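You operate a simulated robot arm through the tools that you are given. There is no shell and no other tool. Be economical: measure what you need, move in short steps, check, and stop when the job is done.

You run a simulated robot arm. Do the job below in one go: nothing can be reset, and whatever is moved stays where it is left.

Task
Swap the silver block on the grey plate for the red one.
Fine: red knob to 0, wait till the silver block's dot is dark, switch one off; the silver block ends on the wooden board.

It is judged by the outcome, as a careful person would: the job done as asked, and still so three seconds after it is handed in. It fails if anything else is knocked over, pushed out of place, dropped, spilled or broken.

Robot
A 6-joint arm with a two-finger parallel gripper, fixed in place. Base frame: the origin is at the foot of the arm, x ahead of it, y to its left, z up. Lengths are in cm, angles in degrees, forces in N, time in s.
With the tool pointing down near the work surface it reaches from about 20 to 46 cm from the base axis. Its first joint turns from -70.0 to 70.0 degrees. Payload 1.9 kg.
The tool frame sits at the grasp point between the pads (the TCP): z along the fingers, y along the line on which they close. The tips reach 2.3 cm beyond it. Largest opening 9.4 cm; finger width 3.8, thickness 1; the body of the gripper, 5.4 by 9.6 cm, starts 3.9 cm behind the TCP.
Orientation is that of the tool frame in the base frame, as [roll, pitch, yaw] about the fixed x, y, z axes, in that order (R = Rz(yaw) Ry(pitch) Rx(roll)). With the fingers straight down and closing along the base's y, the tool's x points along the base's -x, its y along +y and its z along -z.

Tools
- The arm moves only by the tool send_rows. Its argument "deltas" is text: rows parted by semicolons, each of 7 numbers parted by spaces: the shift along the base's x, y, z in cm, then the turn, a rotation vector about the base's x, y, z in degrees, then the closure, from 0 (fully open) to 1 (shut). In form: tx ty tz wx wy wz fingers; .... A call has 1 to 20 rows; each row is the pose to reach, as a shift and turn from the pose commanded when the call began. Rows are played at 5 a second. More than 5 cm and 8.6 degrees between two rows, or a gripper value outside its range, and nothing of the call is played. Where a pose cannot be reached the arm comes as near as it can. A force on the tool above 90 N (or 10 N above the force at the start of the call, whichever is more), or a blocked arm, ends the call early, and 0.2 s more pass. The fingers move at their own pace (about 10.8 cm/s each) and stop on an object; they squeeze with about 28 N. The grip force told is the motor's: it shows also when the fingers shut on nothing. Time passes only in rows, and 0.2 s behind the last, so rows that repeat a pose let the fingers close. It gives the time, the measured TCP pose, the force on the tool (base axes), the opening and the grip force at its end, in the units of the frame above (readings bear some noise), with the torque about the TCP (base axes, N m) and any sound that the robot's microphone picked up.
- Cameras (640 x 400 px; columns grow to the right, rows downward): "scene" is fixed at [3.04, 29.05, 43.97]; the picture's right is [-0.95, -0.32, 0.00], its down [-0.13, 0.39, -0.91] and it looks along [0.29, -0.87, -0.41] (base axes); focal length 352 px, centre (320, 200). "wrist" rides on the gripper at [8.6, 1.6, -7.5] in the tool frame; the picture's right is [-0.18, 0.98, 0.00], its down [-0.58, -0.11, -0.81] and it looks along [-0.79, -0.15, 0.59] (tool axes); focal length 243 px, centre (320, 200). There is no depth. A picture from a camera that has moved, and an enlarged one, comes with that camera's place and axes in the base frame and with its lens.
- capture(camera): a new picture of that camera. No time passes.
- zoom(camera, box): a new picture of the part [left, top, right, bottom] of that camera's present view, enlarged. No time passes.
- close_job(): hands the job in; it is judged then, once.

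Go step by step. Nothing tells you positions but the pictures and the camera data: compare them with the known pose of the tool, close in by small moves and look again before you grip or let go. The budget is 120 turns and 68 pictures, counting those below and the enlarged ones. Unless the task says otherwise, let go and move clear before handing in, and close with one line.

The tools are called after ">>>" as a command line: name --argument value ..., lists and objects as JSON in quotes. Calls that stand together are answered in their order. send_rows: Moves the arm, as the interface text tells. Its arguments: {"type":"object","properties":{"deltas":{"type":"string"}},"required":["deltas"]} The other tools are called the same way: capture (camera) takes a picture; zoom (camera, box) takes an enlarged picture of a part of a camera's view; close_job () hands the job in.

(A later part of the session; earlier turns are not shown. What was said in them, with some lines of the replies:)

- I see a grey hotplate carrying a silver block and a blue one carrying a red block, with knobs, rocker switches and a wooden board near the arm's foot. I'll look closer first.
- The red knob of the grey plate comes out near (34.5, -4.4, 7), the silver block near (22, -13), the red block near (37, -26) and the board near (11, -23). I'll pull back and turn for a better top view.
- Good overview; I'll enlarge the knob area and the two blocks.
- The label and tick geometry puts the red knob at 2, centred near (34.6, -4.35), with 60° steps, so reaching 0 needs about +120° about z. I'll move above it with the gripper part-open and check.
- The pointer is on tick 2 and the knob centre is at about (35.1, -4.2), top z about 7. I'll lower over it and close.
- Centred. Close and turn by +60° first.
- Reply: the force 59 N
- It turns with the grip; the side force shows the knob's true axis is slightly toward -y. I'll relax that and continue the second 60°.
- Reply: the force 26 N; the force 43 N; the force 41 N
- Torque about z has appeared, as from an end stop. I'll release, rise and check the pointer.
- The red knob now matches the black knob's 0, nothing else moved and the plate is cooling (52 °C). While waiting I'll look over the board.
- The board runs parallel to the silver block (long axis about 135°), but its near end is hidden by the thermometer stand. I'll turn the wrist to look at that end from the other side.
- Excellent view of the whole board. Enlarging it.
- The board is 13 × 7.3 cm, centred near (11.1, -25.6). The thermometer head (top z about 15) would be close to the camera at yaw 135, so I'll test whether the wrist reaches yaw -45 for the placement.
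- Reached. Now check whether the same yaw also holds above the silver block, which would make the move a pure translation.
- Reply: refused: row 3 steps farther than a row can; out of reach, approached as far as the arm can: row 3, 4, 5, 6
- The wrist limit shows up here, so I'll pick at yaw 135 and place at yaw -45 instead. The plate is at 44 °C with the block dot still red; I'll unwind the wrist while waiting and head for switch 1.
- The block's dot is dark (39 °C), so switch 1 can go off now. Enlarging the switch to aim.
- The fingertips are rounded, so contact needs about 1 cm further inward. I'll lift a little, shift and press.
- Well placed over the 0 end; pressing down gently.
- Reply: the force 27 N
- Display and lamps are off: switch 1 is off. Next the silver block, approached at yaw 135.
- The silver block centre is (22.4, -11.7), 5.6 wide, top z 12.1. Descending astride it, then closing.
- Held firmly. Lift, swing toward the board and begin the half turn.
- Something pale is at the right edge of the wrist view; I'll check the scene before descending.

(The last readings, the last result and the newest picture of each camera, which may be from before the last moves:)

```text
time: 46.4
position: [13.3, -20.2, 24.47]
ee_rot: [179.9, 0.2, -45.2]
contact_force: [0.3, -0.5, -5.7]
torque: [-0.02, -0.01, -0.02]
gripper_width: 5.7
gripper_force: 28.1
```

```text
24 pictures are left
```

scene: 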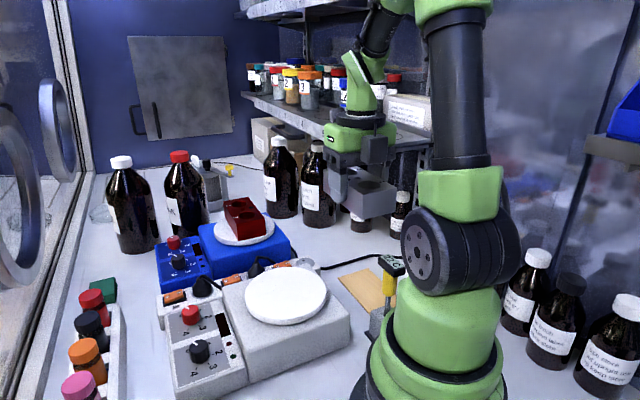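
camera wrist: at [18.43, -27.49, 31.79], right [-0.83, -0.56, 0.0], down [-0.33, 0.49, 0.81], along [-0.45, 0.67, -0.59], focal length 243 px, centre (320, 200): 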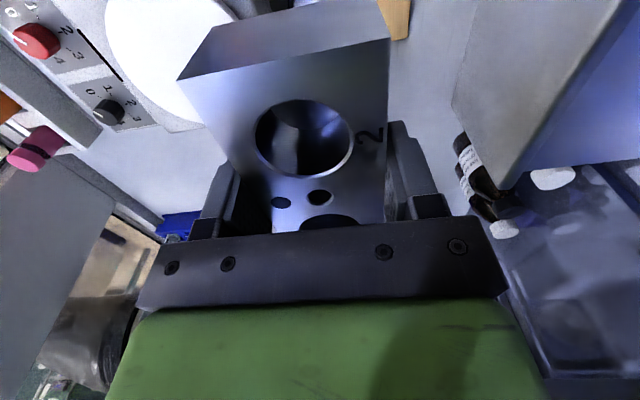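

>>> zoom --camera "wrist" --box '[360, 0, 640, 240]'

```text
1.67 times, centred on (500, 120) of wrist
camera zoom: at [18.43, -27.49, 31.79], right [-0.83, -0.56, 0.0], down [-0.33, 0.49, 0.81], along [-0.45, 0.67, -0.59], focal length 404 px, centre (20, 333)
```

zoom: 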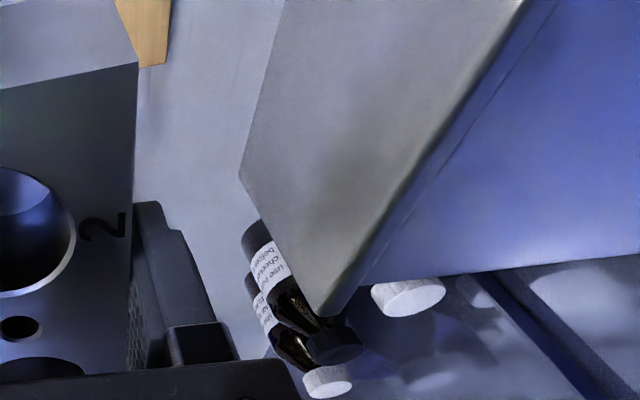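

The placement should avoid the shelf (front edge about y -35, z 23–28) by descending first at about (15, -23.5), then sliding to the board. A small move now will also show by parallax where the pale object is.

>>> send_rows --deltas "1 -1.6 -2 0 0 0 1; 1.7 -3.3 -6 0 0 0 1; 1.7 -3.3 -8 0 0 0 1; 1.7 -3.3 -8 0 0 0 1"

>>> capture --camera "wrist"

>>> zoom --camera "scene" --box '[240, 100, 480, 340]'

```text
time: 46.9
position: [14.23, -21.54, 21.8]
ee_rot: [-179.5, 1.1, -47.1]
contact_force: [-2.3, 3.0, -6.6]
torque: [-0.1, -0.23, -0.16]
gripper_width: 5.69
gripper_force: 27.9
stopped in row 2: the force on the tool passed its limit at 188 N (the readings are from after the stop); the commanded pose is now the measured one
```

```text
22 pictures are left
camera wrist: at [19.07, -29.13, 29.04], right [-0.85, -0.53, -0.01], down [-0.31, 0.48, 0.82], along [-0.44, 0.69, -0.57], focal length 243 px, centre (320, 200)
```

wrist: 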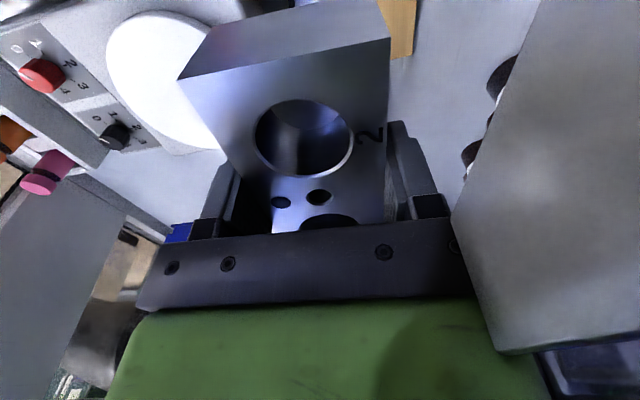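

```text
1.67 times, centred on (360, 220) of scene
camera zoom: at [3.04, 29.05, 43.97], right [-0.95, -0.32, 0.0], down [-0.13, 0.39, -0.91], along [0.29, -0.87, -0.41], focal length 587 px, centre (253, 167)
```

zoom: 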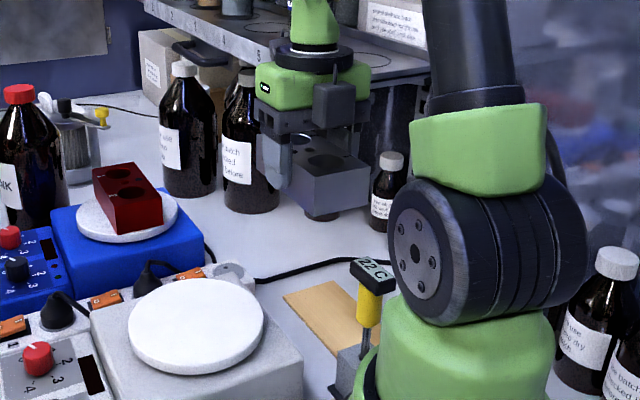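

The shelf's front edge is slanted and its corner is near (12.7, -27), z 25–28, so the hand touched it; the block is still held and nothing looks displaced. I'll back off; my plan is to set the block back on the grey plate, regrip it with the hand leaning about 15°, and so place it on the board without coming near the shelf.

>>> send_rows --deltas "0.6 1 0 0 0 0 1; 1.2 3 0 -1.14 -0.38 2.1 1; 1.2 5 2 -1.14 -0.38 2.1 1; 1.2 5 4 -1.14 -0.38 2.1 1; 1.2 5 4 -1.14 -0.38 2.1 1"

>>> capture --camera "scene"

>>> capture --camera "wrist"

```text
time: 48.1
position: [15.47, -16.67, 25.88]
ee_rot: [180.0, 0.0, -45.0]
contact_force: [-0.6, -0.9, -4.6]
torque: [-0.02, -0.01, 0.01]
gripper_width: 5.71
gripper_force: 28.3
```

```text
20 pictures are left
```

scene: 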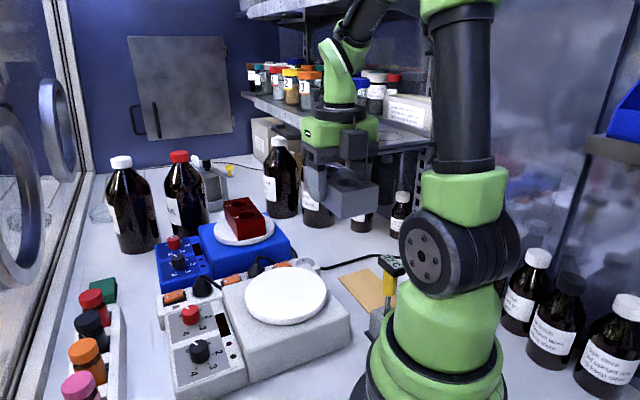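

```text
19 pictures are left
camera wrist: at [20.54, -23.87, 33.23], right [-0.82, -0.57, 0.0], down [-0.33, 0.49, 0.81], along [-0.46, 0.66, -0.59], focal length 243 px, centre (320, 200)
```

wrist: 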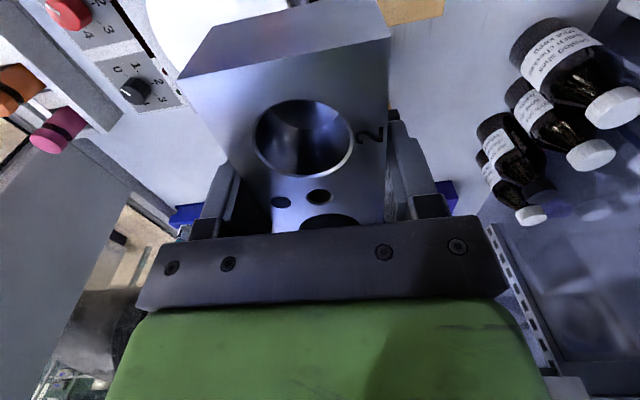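

Everything still stands as before and the block sits unchanged in the grip. Unwinding and returning it to the plate.

>>> send_rows --deltas "0 0 0 0 0 8 1; 0.3 0.3 0 0 0 16 1; 0.6 0.6 0 0 0 24 1; 1 1 0 0 0 32 1; 1 1 0 0 0 40 1; 1 1 0 0 0 48 1; 1 1 0 0 0 56 1; 1 1 0 0 0 64 1; 1 1 0 0 0 72 1; 1 1 0 0 0 80 1; 1 1 0 0 0 88 1; 1 1 0 0 0 90 1"

>>> send_rows --deltas "0.5 0.3 0 0 0 8 1; 1 0.7 0 0 0 16 1; 1.5 1 0 0 0 24 1; 2 1.5 0 0 0 32 1; 2.5 2 0 0 0 40 1; 3 2 0 0 0 48 1; 3.5 2.5 0 0 0 56 1; 4 3 0 0 0 64 1; 4.5 3.2 0 0 0 72 1; 5 3.5 0 0 0 80 1; 5.5 3.8 0 0 0 88 1; 6 4 0 0 0 90 1; 6 4 -3 0 0 90 1; 6 4 -6 0 0 90 1; 6 4 -9 0 0 90 1; 6 4 -9 0 0 90 1"

```text
time: 50.7
position: [16.36, -15.49, 25.96]
ee_rot: [-179.9, 0.0, 45.2]
contact_force: [-0.7, -0.4, -4.9]
torque: [0.0, 0.03, -0.01]
gripper_width: 5.71
gripper_force: 28.0
```

```text
time: 54.1
position: [22.45, -11.7, 16.87]
ee_rot: [-180.0, 0.0, 135.1]
contact_force: [0.6, 0.1, -6.1]
torque: [-0.03, 0.0, 0.0]
gripper_width: 5.69
gripper_force: 27.9
```

>>> send_rows --deltas "0 0 -2.5 0 0 0 1; 0 0 -4.5 0 0 0 1; 0 0 -5.1 0 0 0 1; 0 0 -5.25 0 0 0 1; 0 0 -5.25 0 0 0 1"

```text
time: 55.3
position: [22.45, -11.61, 11.57]
ee_rot: [-180.0, 0.0, 135.1]
contact_force: [0.0, 1.1, -5.3]
torque: [-0.03, 0.05, 0.01]
gripper_width: 5.7
gripper_force: 27.8
```

>>> send_rows --deltas "0 0 -0.1 0 0 0 1; 0 0 -0.15 0 0 0 1; 0 0 -0.15 0 0 0 1"

```text
time: 56.1
position: [22.32, -11.7, 11.58]
ee_rot: [-179.9, 0.0, 135.1]
contact_force: [0.4, 0.5, -4.9]
torque: [-0.02, -0.02, 0.02]
gripper_width: 5.69
gripper_force: 28.0
```

>>> send_rows --deltas "0 0 -0.1 0 0 0 1; 0 0 -0.15 0 0 0 1; 0 0 -0.15 0 0 0 1"

```text
time: 56.9
position: [22.44, -11.65, 11.28]
ee_rot: [179.9, 0.0, 135.1]
contact_force: [-7.9, -6.4, 21.1]
torque: [-0.37, 0.41, -0.01]
gripper_width: 5.69
gripper_force: 28.0
```

Seated on the plate. Open, then lean the hand 15° about the closing axis and regrip.

>>> send_rows --deltas "0 0 0.08 0 0 0 1; 0 0 0.08 0 0 0 0.6; 0 0 0.1 0 0 0 0; 0 0 0.1 0 0 0 0; 0 0 0.4 3 3 0 0; 0 0 0.5 5.5 5.5 0 0; 0 0 0.5 8 8 0 0; 0 0 0.5 10.6 10.6 0 0; 0 0 0.5 10.6 10.6 0 0"

>>> capture --camera "wrist"

>>> zoom --camera "scene" --box '[200, 150, 392, 350]'

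```text
time: 58.9
position: [22.43, -11.63, 11.9]
ee_rot: [179.9, -15.1, 135.2]
contact_force: [0.2, -0.2, 0.2]
torque: [0.03, 0.0, 0.01]
gripper_width: 9.42
gripper_force: 0.1
```

```text
18 pictures are left
camera wrist: at [19.09, -5.97, 21.24], right [0.82, 0.57, -0.05], down [0.47, -0.62, 0.63], along [0.33, -0.54, -0.78], focal length 243 px, centre (320, 200)
```

wrist: 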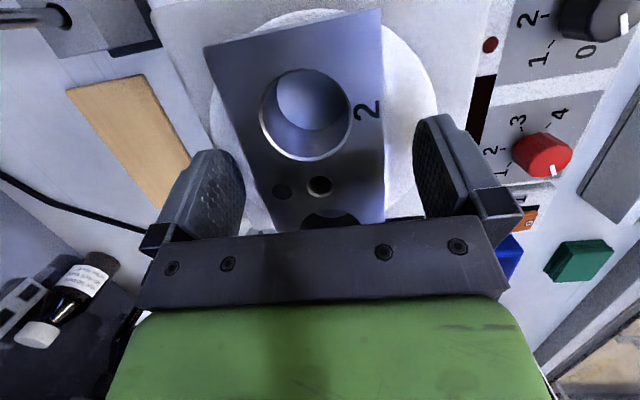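

```text
2.00 times, centred on (296, 250) of scene
camera zoom: at [3.04, 29.05, 43.97], right [-0.95, -0.32, 0.0], down [-0.13, 0.39, -0.91], along [0.29, -0.87, -0.41], focal length 705 px, centre (368, 100)
```

zoom: 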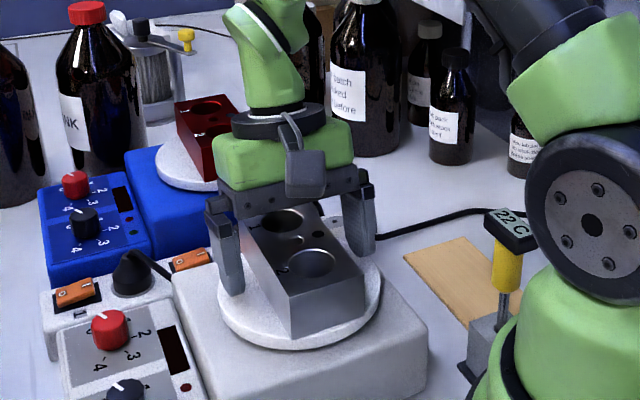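

>>> send_rows --deltas "0 0 -0.15 0 0 0 0.5; 0 0 -0.15 0 0 0 1; 0 0 -0.15 0 0 0 1; 0 0 -0.15 0 0 0 1; 0 0 -0.15 0 0 0 1; 0 0 2 0 0 0 1; 0 0 6 0 0 0 1; 0 0 10 0 0 0 1; 0 0 14 0 0 0 1; 0 0 14 0 0 0 1"

>>> zoom --camera "scene" --box '[180, 80, 420, 300]'

```text
time: 61.1
position: [22.44, -11.76, 26.06]
ee_rot: [180.0, -15.0, 135.1]
contact_force: [0.4, -0.6, -6.1]
torque: [-0.04, -0.03, -0.01]
gripper_width: 5.68
gripper_force: 28.2
```

```text
1.82 times, centred on (300, 190) of scene
camera zoom: at [3.04, 29.05, 43.97], right [-0.95, -0.32, 0.0], down [-0.13, 0.39, -0.91], along [0.29, -0.87, -0.41], focal length 641 px, centre (356, 218)
```

zoom: 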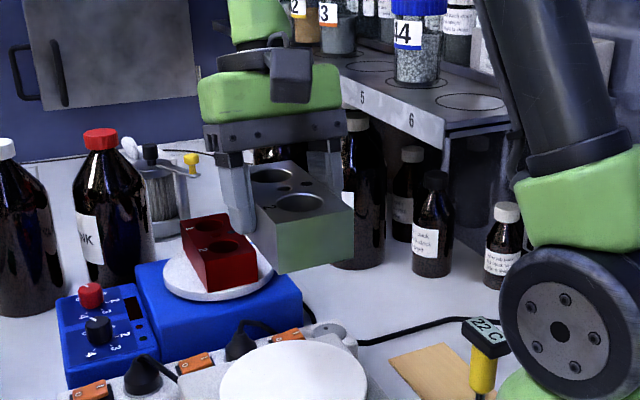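

Gripped with the lean and level. Now the half turn away from shelf and thermometer, in two parts.

>>> send_rows --deltas "-1 -0.5 0 0 0 0 1; -2.5 -1 0 0 0 -6 1; -4 -2 0 0 0 -14 1; -5 -3 0 0 0 -22 1; -6 -4 0 0 0 -30 1; -6 -4 0 0 0 -38 1; -6 -4 0 0 0 -46 1; -6 -4 0 0 0 -54 1; -6 -4 0 0 0 -62 1; -6 -4 0 0 0 -70 1; -6 -4 0 0 0 -78 1; -6 -4 0 0 0 -86 1; -6 -4 0 0 0 -90 1"

>>> send_rows --deltas "0 0 0 0 0 -7 1; -0.3 -0.3 0 0 0 -15 1; -0.6 -0.6 0 0 0 -23 1; -0.9 -0.9 0 0 0 -31 1; -1 -1 0 0 0 -39 1; -1 -1 0 0 0 -47 1; -1 -1 0 0 0 -55 1; -1 -1 0 0 0 -63 1; -1 -1 0 0 0 -71 1; -1 -1 0 0 0 -79 1; -1 -1 0 0 0 -87 1; -1 -1 0 0 0 -90 1; -1 -1 0 0 0 -90 1"

```text
time: 63.9
position: [16.34, -15.6, 25.97]
ee_rot: [-180.0, -14.9, 44.9]
contact_force: [-0.2, -0.1, -5.4]
torque: [0.0, 0.01, 0.0]
gripper_width: 5.69
gripper_force: 27.7
```

```text
time: 66.7
position: [15.37, -16.63, 25.96]
ee_rot: [179.9, -15.0, -44.9]
contact_force: [-0.1, -0.4, -5.8]
torque: [0.01, 0.0, -0.02]
gripper_width: 5.69
gripper_force: 27.9
```

>>> send_rows --deltas "0 -1.6 0 0 0 0 1; -0.1 -3.3 -1.5 0 0 0 1; -0.1 -3.3 -4 0 0 0 1; -0.1 -3.3 -6 0 0 0 1; -0.1 -3.3 -6 0 0 0 1"

>>> capture --camera "wrist"

>>> capture --camera "scene"

```text
time: 67.9
position: [15.21, -19.79, 19.97]
ee_rot: [180.0, -14.9, -44.9]
contact_force: [0.2, -0.5, -5.4]
torque: [0.01, -0.01, 0.01]
gripper_width: 5.71
gripper_force: 27.9
```

```text
15 pictures are left
camera wrist: at [18.78, -25.5, 29.25], right [-0.82, -0.57, -0.05], down [-0.47, 0.62, 0.63], along [-0.33, 0.54, -0.78], focal length 243 px, centre (320, 200)
```

wrist: 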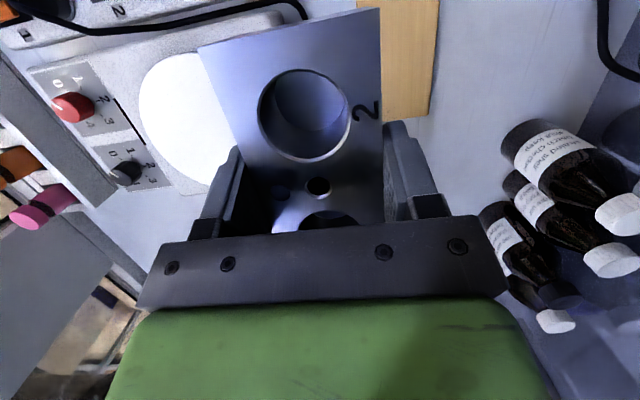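

```text
14 pictures are left
```

scene: 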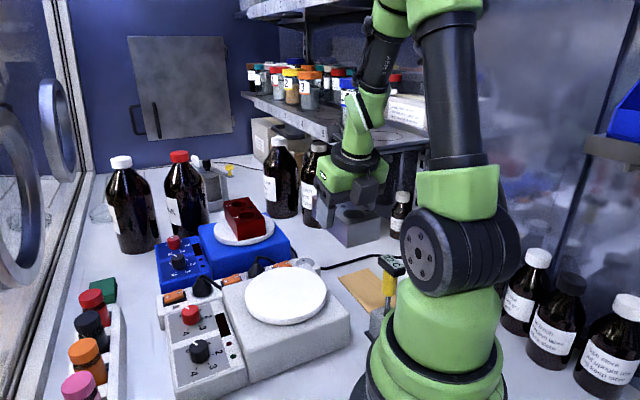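

>>> send_rows --deltas "0 0 -4 0 0 0 1; 0 0 -8 0 0 0 1; 0 0 -9.4 0 0 0 1; -1 -1.4 -9.6 0 0 0 1; -2 -2.8 -10.5 0 0 0 1; -3.2 -4.4 -11.5 0 0 0 1; -4.15 -5.72 -12.5 0 0 0 1; -4.15 -5.72 -12.5 0 0 0 1"

>>> zoom --camera "scene" --box '[280, 180, 440, 330]'

>>> capture --camera "wrist"

```text
time: 69.7
position: [12.2, -25.34, 7.51]
ee_rot: [179.8, -15.0, -44.9]
contact_force: [0.4, -0.5, -4.8]
torque: [0.04, -0.03, -0.03]
gripper_width: 5.7
gripper_force: 28.2
out of reach, approached as far as the arm can: row 2, 3, 4, 5, 7, 8
```

```text
2.67 times, centred on (360, 255) of scene
camera zoom: at [3.04, 29.05, 43.97], right [-0.95, -0.32, 0.0], down [-0.13, 0.39, -0.91], along [0.29, -0.87, -0.41], focal length 940 px, centre (213, 53)
```

zoom: 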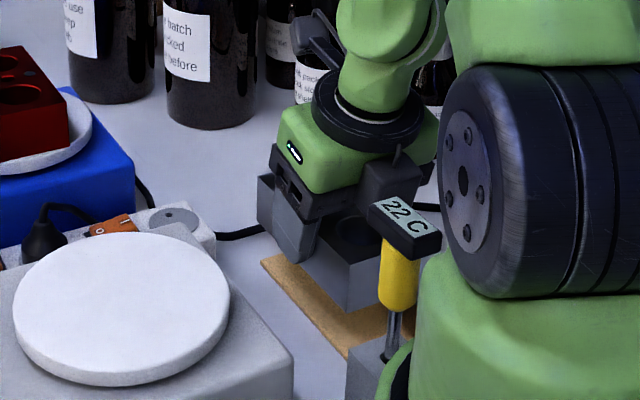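

```text
12 pictures are left
camera wrist: at [15.71, -30.92, 16.87], right [-0.82, -0.57, -0.05], down [-0.47, 0.62, 0.63], along [-0.33, 0.54, -0.78], focal length 243 px, centre (320, 200)
```

wrist: 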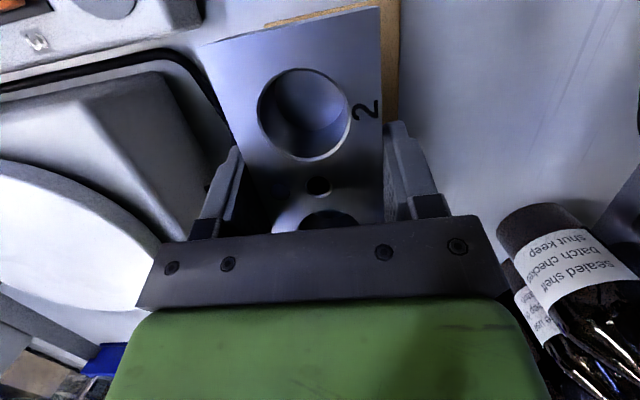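

The lean brings the first joint to its limit 1 cm short of the board's centre. I'll set the block down here (it is nearly all on the board), then regrip with a smaller lean and centre it.

>>> send_rows --deltas "0 0 -1.5 0 0 0 1; 0 0 -2.5 0 0 0 1; 0 0 -3 0 0 0 1; 0 0 -3 0 0 0 1"

```text
time: 70.7
position: [12.17, -25.25, 4.52]
ee_rot: [180.0, -15.1, -44.9]
contact_force: [0.8, -0.2, -5.4]
torque: [0.02, -0.01, 0.03]
gripper_width: 5.7
gripper_force: 28.0
```

>>> send_rows --deltas "0 0 -0.15 0 0 0 1; 0 0 -0.3 0 0 0 1; 0 0 -0.4 0 0 0 1; 0 0 -0.4 0 0 0 1"

```text
time: 71.7
position: [12.15, -25.26, 4.12]
ee_rot: [180.0, -15.0, -44.9]
contact_force: [-1.2, 0.1, -5.6]
torque: [0.0, 0.0, 0.0]
gripper_width: 5.72
gripper_force: 27.7
```

>>> send_rows --deltas "0 0 -0.12 0 0 0 1; 0 0 -0.25 0 0 0 1; 0 0 -0.25 0 0 0 1"

```text
time: 72.5
position: [12.24, -25.25, 3.9]
ee_rot: [-179.9, -15.0, -45.0]
contact_force: [-0.5, -0.1, -5.5]
torque: [0.01, 0.02, -0.02]
gripper_width: 5.68
gripper_force: 28.3
```

>>> send_rows --deltas "0 0 -0.12 0 0 0 1; 0 0 -0.25 0 0 0 1; 0 0 -0.25 0 0 0 1"

```text
time: 73.3
position: [12.28, -25.22, 3.58]
ee_rot: [179.8, -15.1, -44.8]
contact_force: [2.8, 3.2, 19.4]
torque: [0.21, -0.57, 0.14]
gripper_width: 5.67
gripper_force: 28.4
```

Seated on the board. Release, reduce the lean to about 6°, and regrip.

>>> send_rows --deltas "0 0 0.05 0 0 0 0.8; 0 0 0.1 0 0 0 0.3; 0 0 0.15 0 0 0 0.1; 0 0 0.25 0 0 0 0.1; 0 0 0.25 2.2 2.2 0 0.1; 0 0 0.25 4.3 4.3 0 0.1; 0 0 0.25 6.4 6.4 0 0.1; 0 0 0.25 6.4 6.4 0 0.1"

>>> zoom --camera "scene" --box '[280, 180, 440, 330]'

>>> capture --camera "wrist"

```text
time: 75.1
position: [12.46, -25.15, 3.82]
ee_rot: [-179.5, -7.4, -44.8]
contact_force: [0.3, 0.1, 0.2]
torque: [0.03, 0.01, 0.01]
gripper_width: 8.48
gripper_force: 0.0
```

```text
2.67 times, centred on (360, 255) of scene
camera zoom: at [3.04, 29.05, 43.97], right [-0.95, -0.32, 0.0], down [-0.13, 0.39, -0.91], along [0.29, -0.87, -0.41], focal length 940 px, centre (213, 53)
```

zoom: 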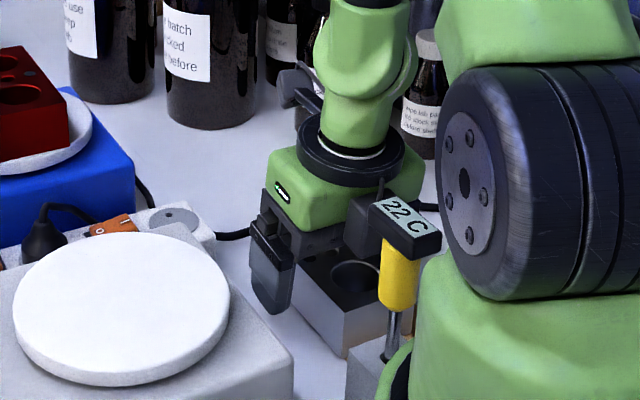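

```text
10 pictures are left
camera wrist: at [16.69, -31.6, 12.25], right [-0.82, -0.57, -0.03], down [-0.41, 0.55, 0.73], along [-0.39, 0.61, -0.69], focal length 243 px, centre (320, 200)
```

wrist: 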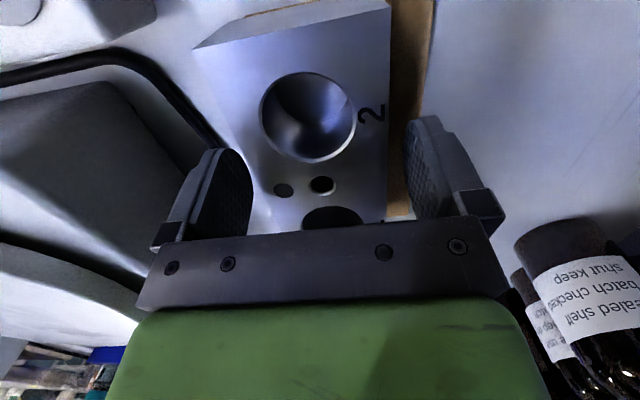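

The reading (lean 7.4° instead of 6°, with no tool force) suggests the wrist link is resting against the shelf, so I'll lean back to about 10° at once.

>>> send_rows --deltas "0 0 0 -1.5 -1.5 0 0.1; 0 0 0 -2.9 -2.9 0 0.1; 0 0 0 -2.9 -2.9 0 0.1"

```text
time: 75.9
position: [12.14, -25.1, 3.92]
ee_rot: [-180.0, -10.1, -44.9]
contact_force: [-0.2, -0.3, 0.0]
torque: [-0.02, 0.02, 0.0]
gripper_width: 8.43
gripper_force: 0.0
```

Free again. Grip, lift slightly and shift toward the board's centre.

>>> send_rows --deltas "0 0 -0.1 0 0 0 0.5; 0 0 -0.1 0 0 0 1; 0 0 -0.1 0 0 0 1; 0 0 -0.1 0 0 0 1; 0 0 0.3 0 0 0 1; 0 0 0.5 0 0 0 1; -0.3 -0.3 0.5 0 0 0 1; -0.6 -0.6 0.5 0 0 0 1; -0.6 -0.6 0.5 0 0 0 1"

>>> capture --camera "wrist"

```text
time: 77.9
position: [11.74, -25.83, 4.36]
ee_rot: [179.8, -10.1, -44.9]
contact_force: [0.3, -1.3, -5.5]
torque: [0.02, 0.01, -0.01]
gripper_width: 5.69
gripper_force: 28.0
```

```text
9 pictures are left
camera wrist: at [15.89, -31.98, 13.11], right [-0.82, -0.57, -0.03], down [-0.43, 0.58, 0.69], along [-0.38, 0.58, -0.72], focal length 243 px, centre (320, 200)
```

wrist: 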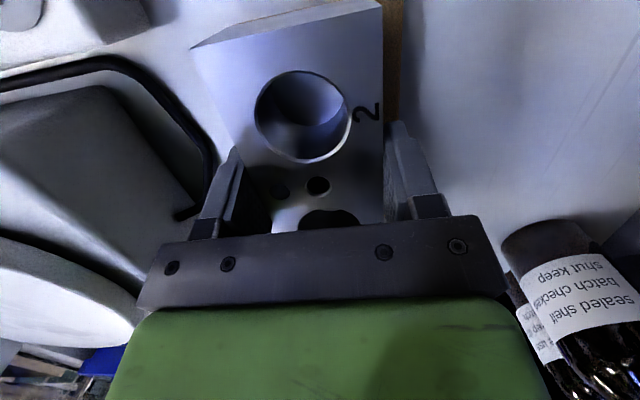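

>>> send_rows --deltas "-0.2 0.1 0 0 0 0 1; -0.4 0.2 0 0 0 0 1; -0.4 0.2 -0.3 0 0 0 1; -0.4 0.2 -0.5 0 0 0 1; -0.4 0.2 -0.6 0 0 0 1; -0.4 0.2 -0.6 0 0 0 1"

```text
time: 79.3
position: [11.57, -25.52, 3.89]
ee_rot: [179.9, -10.0, -44.9]
contact_force: [-0.4, 0.3, -5.6]
torque: [0.02, 0.05, -0.02]
gripper_width: 5.66
gripper_force: 28.0
out of reach, approached as far as the arm can: row 1, 2, 3, 4, 5, 6
```

>>> send_rows --deltas "0 0 -0.1 0 0 0 1; 0 0 -0.2 0 0 0 1; 0 0 -0.2 0 0 0 1"

```text
time: 80.1
position: [11.73, -25.5, 3.71]
ee_rot: [179.9, -10.1, -44.9]
contact_force: [-0.4, 6.4, 21.0]
torque: [0.34, -0.35, -0.01]
gripper_width: 5.65
gripper_force: 28.3
```

Seated. Release, lean back to 15°, lift clear and retrace the entry path.

>>> send_rows --deltas "0 0 0.05 0 0 0 0.8; 0 0 0.1 0 0 0 0.3; 0 0 0.15 0 0 0 0; 0 0 0.2 0 0 0 0; 0.4 0.2 0.3 -1.8 -1.8 0 0; 0.6 0.3 0.4 -3.5 -3.5 0 0; 0.6 0.3 0.4 -3.5 -3.5 0 0"

>>> send_rows --deltas "0 0 1.5 0 0 0 0; 0 0 3.5 0 0 0 0; 0.3 0.6 4.3 0 0 0 0; 1.3 2.2 5 0 0 0 0; 2.3 4 6.2 0 0 0 0; 3 5.5 7 0 0 0 0; 3 5.5 10 0 0 0 0; 3 5.5 14 0 0 0 0; 3 7 18 0 0 0 0; 3 8 22 0 0 0 0; 3 8 22 0 0 0 0"

>>> capture --camera "scene"

```text
time: 81.7
position: [12.31, -25.21, 4.12]
ee_rot: [179.9, -15.1, -44.8]
contact_force: [0.3, -0.1, 0.1]
torque: [0.03, -0.02, -0.02]
gripper_width: 9.39
gripper_force: 0.1
```

```text
time: 84.1
position: [15.33, -17.04, 26.04]
ee_rot: [-179.3, -15.1, -45.8]
contact_force: [-2.0, -0.4, 0.1]
torque: [0.02, -0.03, 0.05]
gripper_width: 9.39
gripper_force: 0.1
out of reach, approached as far as the arm can: row 8, 9
```

```text
8 pictures are left
```

scene: 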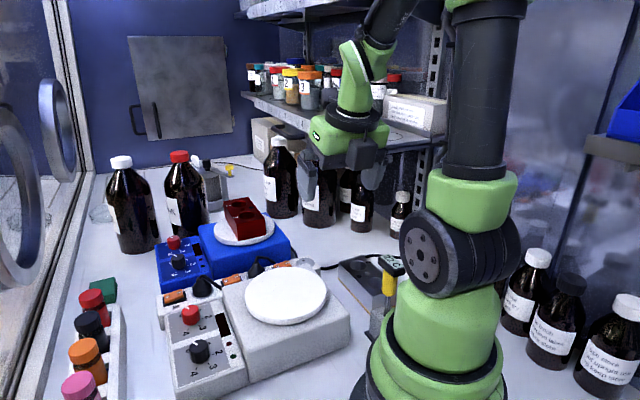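

The silver block rests on the board and everything else stands. Now unlean, unwind the wrist to yaw 135 and go to the red block near (39, -28.3), top z about 12.4.

>>> send_rows --deltas "0 0.5 0 5 5 0.4 0; 0.5 1 0 10.6 10.6 0.8 0; 0.5 1 0 10.6 10.6 0.8 0"

>>> send_rows --deltas "0 0 0 0 0 8 0; 0.5 0 0 0 0 16 0; 1 0 0 0 0 24 0; 1.5 0 0 0 0 32 0; 2 0 0 0 0 40 0; 2.5 0 0 0 0 48 0; 3 0 0 0 0 56 0; 3.5 0 0 0 0 64 0; 4 0 0 0 0 72 0; 4.5 0 0 0 0 80 0; 5 0 0 0 0 88 0; 5 0 0 0 0 90 0"

>>> send_rows --deltas "1 0 0 0 0 8 0; 2 -0.5 0 0 0 16 0; 3 -1 0 0 0 24 0; 4.5 -2 0 0 0 32 0; 6 -3 0 0 0 40 0; 7.5 -4 0 0 0 48 0; 9 -5 0 0 0 56 0; 10.5 -6 0 0 0 64 0; 12 -7 0 0 0 72 0; 13 -8 0 0 0 80 0; 14.5 -9 0 0 0 88 0; 16 -10.5 0 0 0 90 0; 16 -10.5 -3 0 0 90 0; 16 -10.5 -3 0 0 90 0"

>>> capture --camera "wrist"

```text
time: 84.9
position: [15.73, -16.25, 25.97]
ee_rot: [-179.9, 0.0, -44.1]
contact_force: [-0.3, -0.6, 0.2]
torque: [-0.03, 0.0, 0.03]
gripper_width: 9.41
gripper_force: 0.0
```

```text
time: 87.5
position: [20.68, -16.27, 26.09]
ee_rot: [-180.0, 0.0, 45.9]
contact_force: [-0.2, 0.7, -0.2]
torque: [-0.01, -0.01, 0.0]
gripper_width: 9.41
gripper_force: 0.0
```

```text
time: 90.5
position: [36.28, -26.01, 22.89]
ee_rot: [-179.9, 0.0, 135.8]
contact_force: [-0.3, -0.3, 0.1]
torque: [0.0, -0.01, 0.0]
gripper_width: 9.4
gripper_force: 0.0
out of reach, approached as far as the arm can: row 12, 13, 14
```

```text
7 pictures are left
camera wrist: at [31.37, -18.83, 30.21], right [0.82, 0.58, 0.0], down [0.34, -0.48, 0.81], along [0.47, -0.66, -0.59], focal length 243 px, centre (320, 200)
```

wrist: 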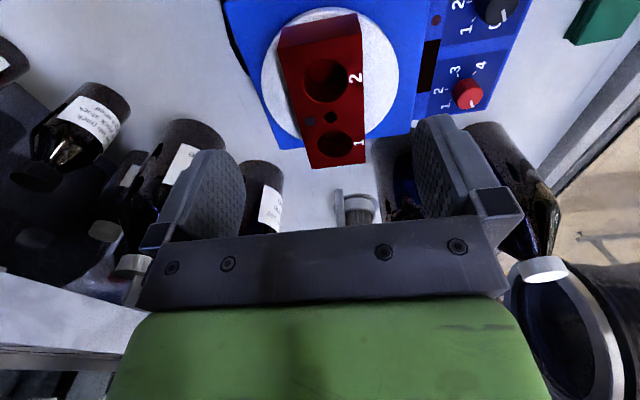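

Straight down the red block's centre (39.2, -28.4) is just out of reach, so I'll lean the hand 12° toward the base to reach it.

>>> send_rows --deltas "0 0 0 -3 -3 -0.4 0; 0 0 -1 -6 -6 -0.8 0; 0.5 -0.5 -2 -8.5 -8.5 -0.8 0; 1.5 -1.2 -4 -8.5 -8.5 -0.8 0; 2.4 -1.9 -6.5 -8.5 -8.5 -0.8 0; 2.4 -1.9 -6.5 -8.5 -8.5 -0.8 0"

>>> capture --camera "wrist"

```text
time: 91.9
position: [38.62, -27.99, 16.19]
ee_rot: [-179.8, 12.1, 135.1]
contact_force: [0.8, -0.6, 1.2]
torque: [-0.01, -0.02, 0.02]
gripper_width: 9.39
gripper_force: 0.1
```

```text
6 pictures are left
camera wrist: at [32.94, -19.75, 21.65], right [0.82, 0.57, 0.04], down [0.21, -0.36, 0.91], along [0.53, -0.74, -0.41], focal length 243 px, centre (320, 200)
```

wrist: 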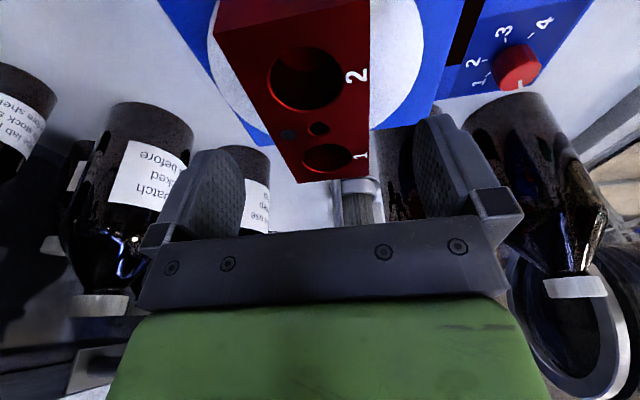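

>>> send_rows --deltas "0.35 -0.25 -1.5 0 0 0 0; 0.35 -0.25 -3 0 0 0 0; 0.35 -0.25 -4 0 0 0 0; 0.35 -0.25 -4 0 0 0 0; 0.35 -0.25 -4 0 0 0 0.5; 0.35 -0.25 -4 0 0 0 1; 0.35 -0.25 -4 0 0 0 1; 0.35 -0.25 -4 0 0 0 1; 0.35 -0.25 -4 0 0 0 1; 0.35 -0.25 -3 0 0 0 1; 0.35 -0.25 -1 0 0 0 1; 0.35 -0.25 -1 0 0 0 1"

>>> capture --camera "scene"

```text
time: 94.5
position: [38.93, -28.08, 15.44]
ee_rot: [-179.8, 12.0, 135.0]
contact_force: [0.5, -0.1, -4.6]
torque: [0.01, 0.02, 0.01]
gripper_width: 5.73
gripper_force: 28.2
```

```text
5 pictures are left
```

scene: 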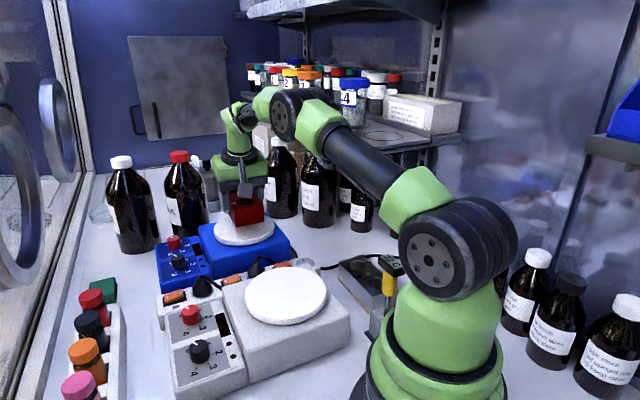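

Red block held level. Lift and carry it over to the grey plate.

>>> send_rows --deltas "0 0 4 0 0 0 1; -1 1 7 0 0 0 1; -3.5 3.5 7 0 0 0 1; -6 6 7 0 0 0 1; -9 9 7 0 0 0 1; -12 12 7 0 0 0 1; -14.5 14.5 7 0 0 0 1; -16.8 16.7 7 0 0 0 1; -16.8 16.7 5 0 0 0 1; -16.8 16.7 3 0 0 0 1; -16.8 16.7 3 0 0 0 1"

>>> zoom --camera "scene" --box '[180, 150, 440, 350]'

```text
time: 96.9
position: [22.15, -11.37, 18.18]
ee_rot: [-179.7, 12.0, 135.1]
contact_force: [-0.2, 0.3, -5.1]
torque: [0.02, 0.01, 0.03]
gripper_width: 5.72
gripper_force: 27.8
```

```text
2.00 times, centred on (310, 250) of scene
camera zoom: at [3.04, 29.05, 43.97], right [-0.95, -0.32, 0.0], down [-0.13, 0.39, -0.91], along [0.29, -0.87, -0.41], focal length 705 px, centre (340, 100)
```

zoom: 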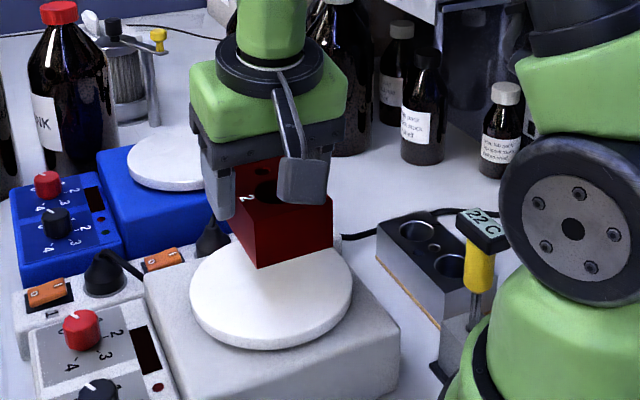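

Reached without trouble; silver sits fully on the board. Lowering the red block.

>>> send_rows --deltas "0 0 -2.5 0 0 0 1; 0 0 -4.5 0 0 0 1; 0 0 -5.4 0 0 0 1; 0 0 -5.4 0 0 0 1"

>>> zoom --camera "scene" --box '[220, 200, 364, 320]'

```text
time: 97.9
position: [22.29, -11.32, 12.97]
ee_rot: [-179.9, 11.9, 135.0]
contact_force: [-0.4, -0.8, -4.3]
torque: [0.03, -0.01, 0.01]
gripper_width: 5.67
gripper_force: 27.8
out of reach, approached as far as the arm can: row 3
```

```text
3.33 times, centred on (292, 260) of scene
camera zoom: at [3.04, 29.05, 43.97], right [-0.95, -0.32, 0.0], down [-0.13, 0.39, -0.91], along [0.29, -0.87, -0.41], focal length 1175 px, centre (413, 0)
```

zoom: 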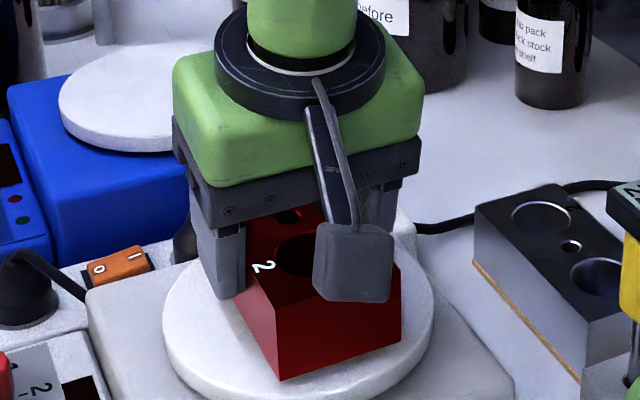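

>>> send_rows --deltas "0.15 -0.1 -0.2 0 0 0 1; 0.25 -0.15 -0.4 0 0 0 1; 0.25 -0.15 -0.55 0 0 0 1; 0.25 -0.15 -0.55 0 0 0 1"

```text
time: 98.9
position: [22.56, -11.49, 12.44]
ee_rot: [-179.9, 12.0, 135.1]
contact_force: [-0.9, -0.1, -5.5]
torque: [-0.02, 0.03, 0.03]
gripper_width: 5.72
gripper_force: 28.0
```

>>> send_rows --deltas "0 0 -0.12 0 0 0 1; 0 0 -0.25 0 0 0 1; 0 0 -0.25 0 0 0 1"

```text
time: 99.7
position: [22.53, -11.66, 12.19]
ee_rot: [-179.8, 12.0, 134.9]
contact_force: [-0.1, 0.9, -4.5]
torque: [0.13, 0.06, -0.07]
gripper_width: 5.69
gripper_force: 28.4
```

>>> send_rows --deltas "0 0 -0.12 0 0 0 1; 0 0 -0.22 0 0 0 1; 0 0 -0.22 0 0 0 1"

```text
time: 100.5
position: [22.72, -11.63, 12.0]
ee_rot: [-179.8, 12.1, 135.0]
contact_force: [-1.6, -2.0, 20.9]
torque: [0.19, -0.63, 0.13]
gripper_width: 5.7
gripper_force: 28.3
```

Seated. Release and rise clear.

>>> send_rows --deltas "0 0 0.05 0 0 0 0.8; 0 0 0.08 0 0 0 0.3; 0 0 0.1 0 0 0 0; 0 0 0.1 0 0 0 0; 0 0 1 0 0 0 0; 0 0 3 0 0 0 0; 0 0 7 0 0 0 0; 0.5 0 11 0 0 0 0; 3 2 14 0 0 0 0; 6 5 15 0 0 0 0; 6 5 15 0 0 0 0"

>>> capture --camera "scene"

```text
time: 102.9
position: [28.45, -6.82, 26.84]
ee_rot: [-179.8, 12.1, 135.2]
contact_force: [0.1, -0.3, 0.7]
torque: [-0.02, -0.01, -0.02]
gripper_width: 9.36
gripper_force: 0.0
out of reach, approached as far as the arm can: row 5, 6
```

```text
2 pictures are left
```

scene: 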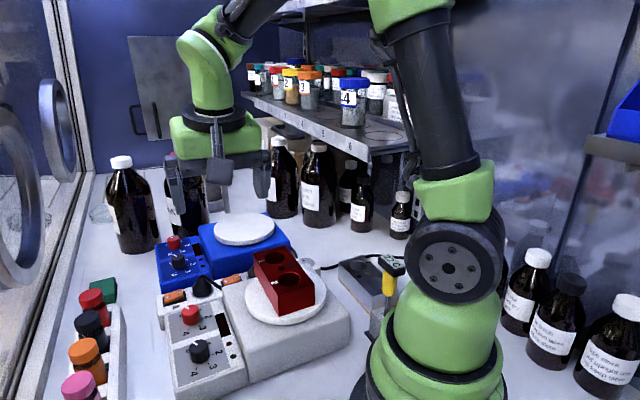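

The red block is on the grey plate, the silver block on the wooden board, the red knob at 0 and switch 1 off. Everything else stands where it was, so I'll hand in.

>>> close_job

```text
The job is handed in.
```

The swap is done and handed in: the red block is on the grey plate and the silver block is on the wooden board, with the red knob at 0. I switched one off only after the silver block's dot went dark. On the way to the board the hand bumped the shelf corner hard (188 N), and later the arm seems to have rested lightly against the shelf. In the pictures nothing fell or shifted.
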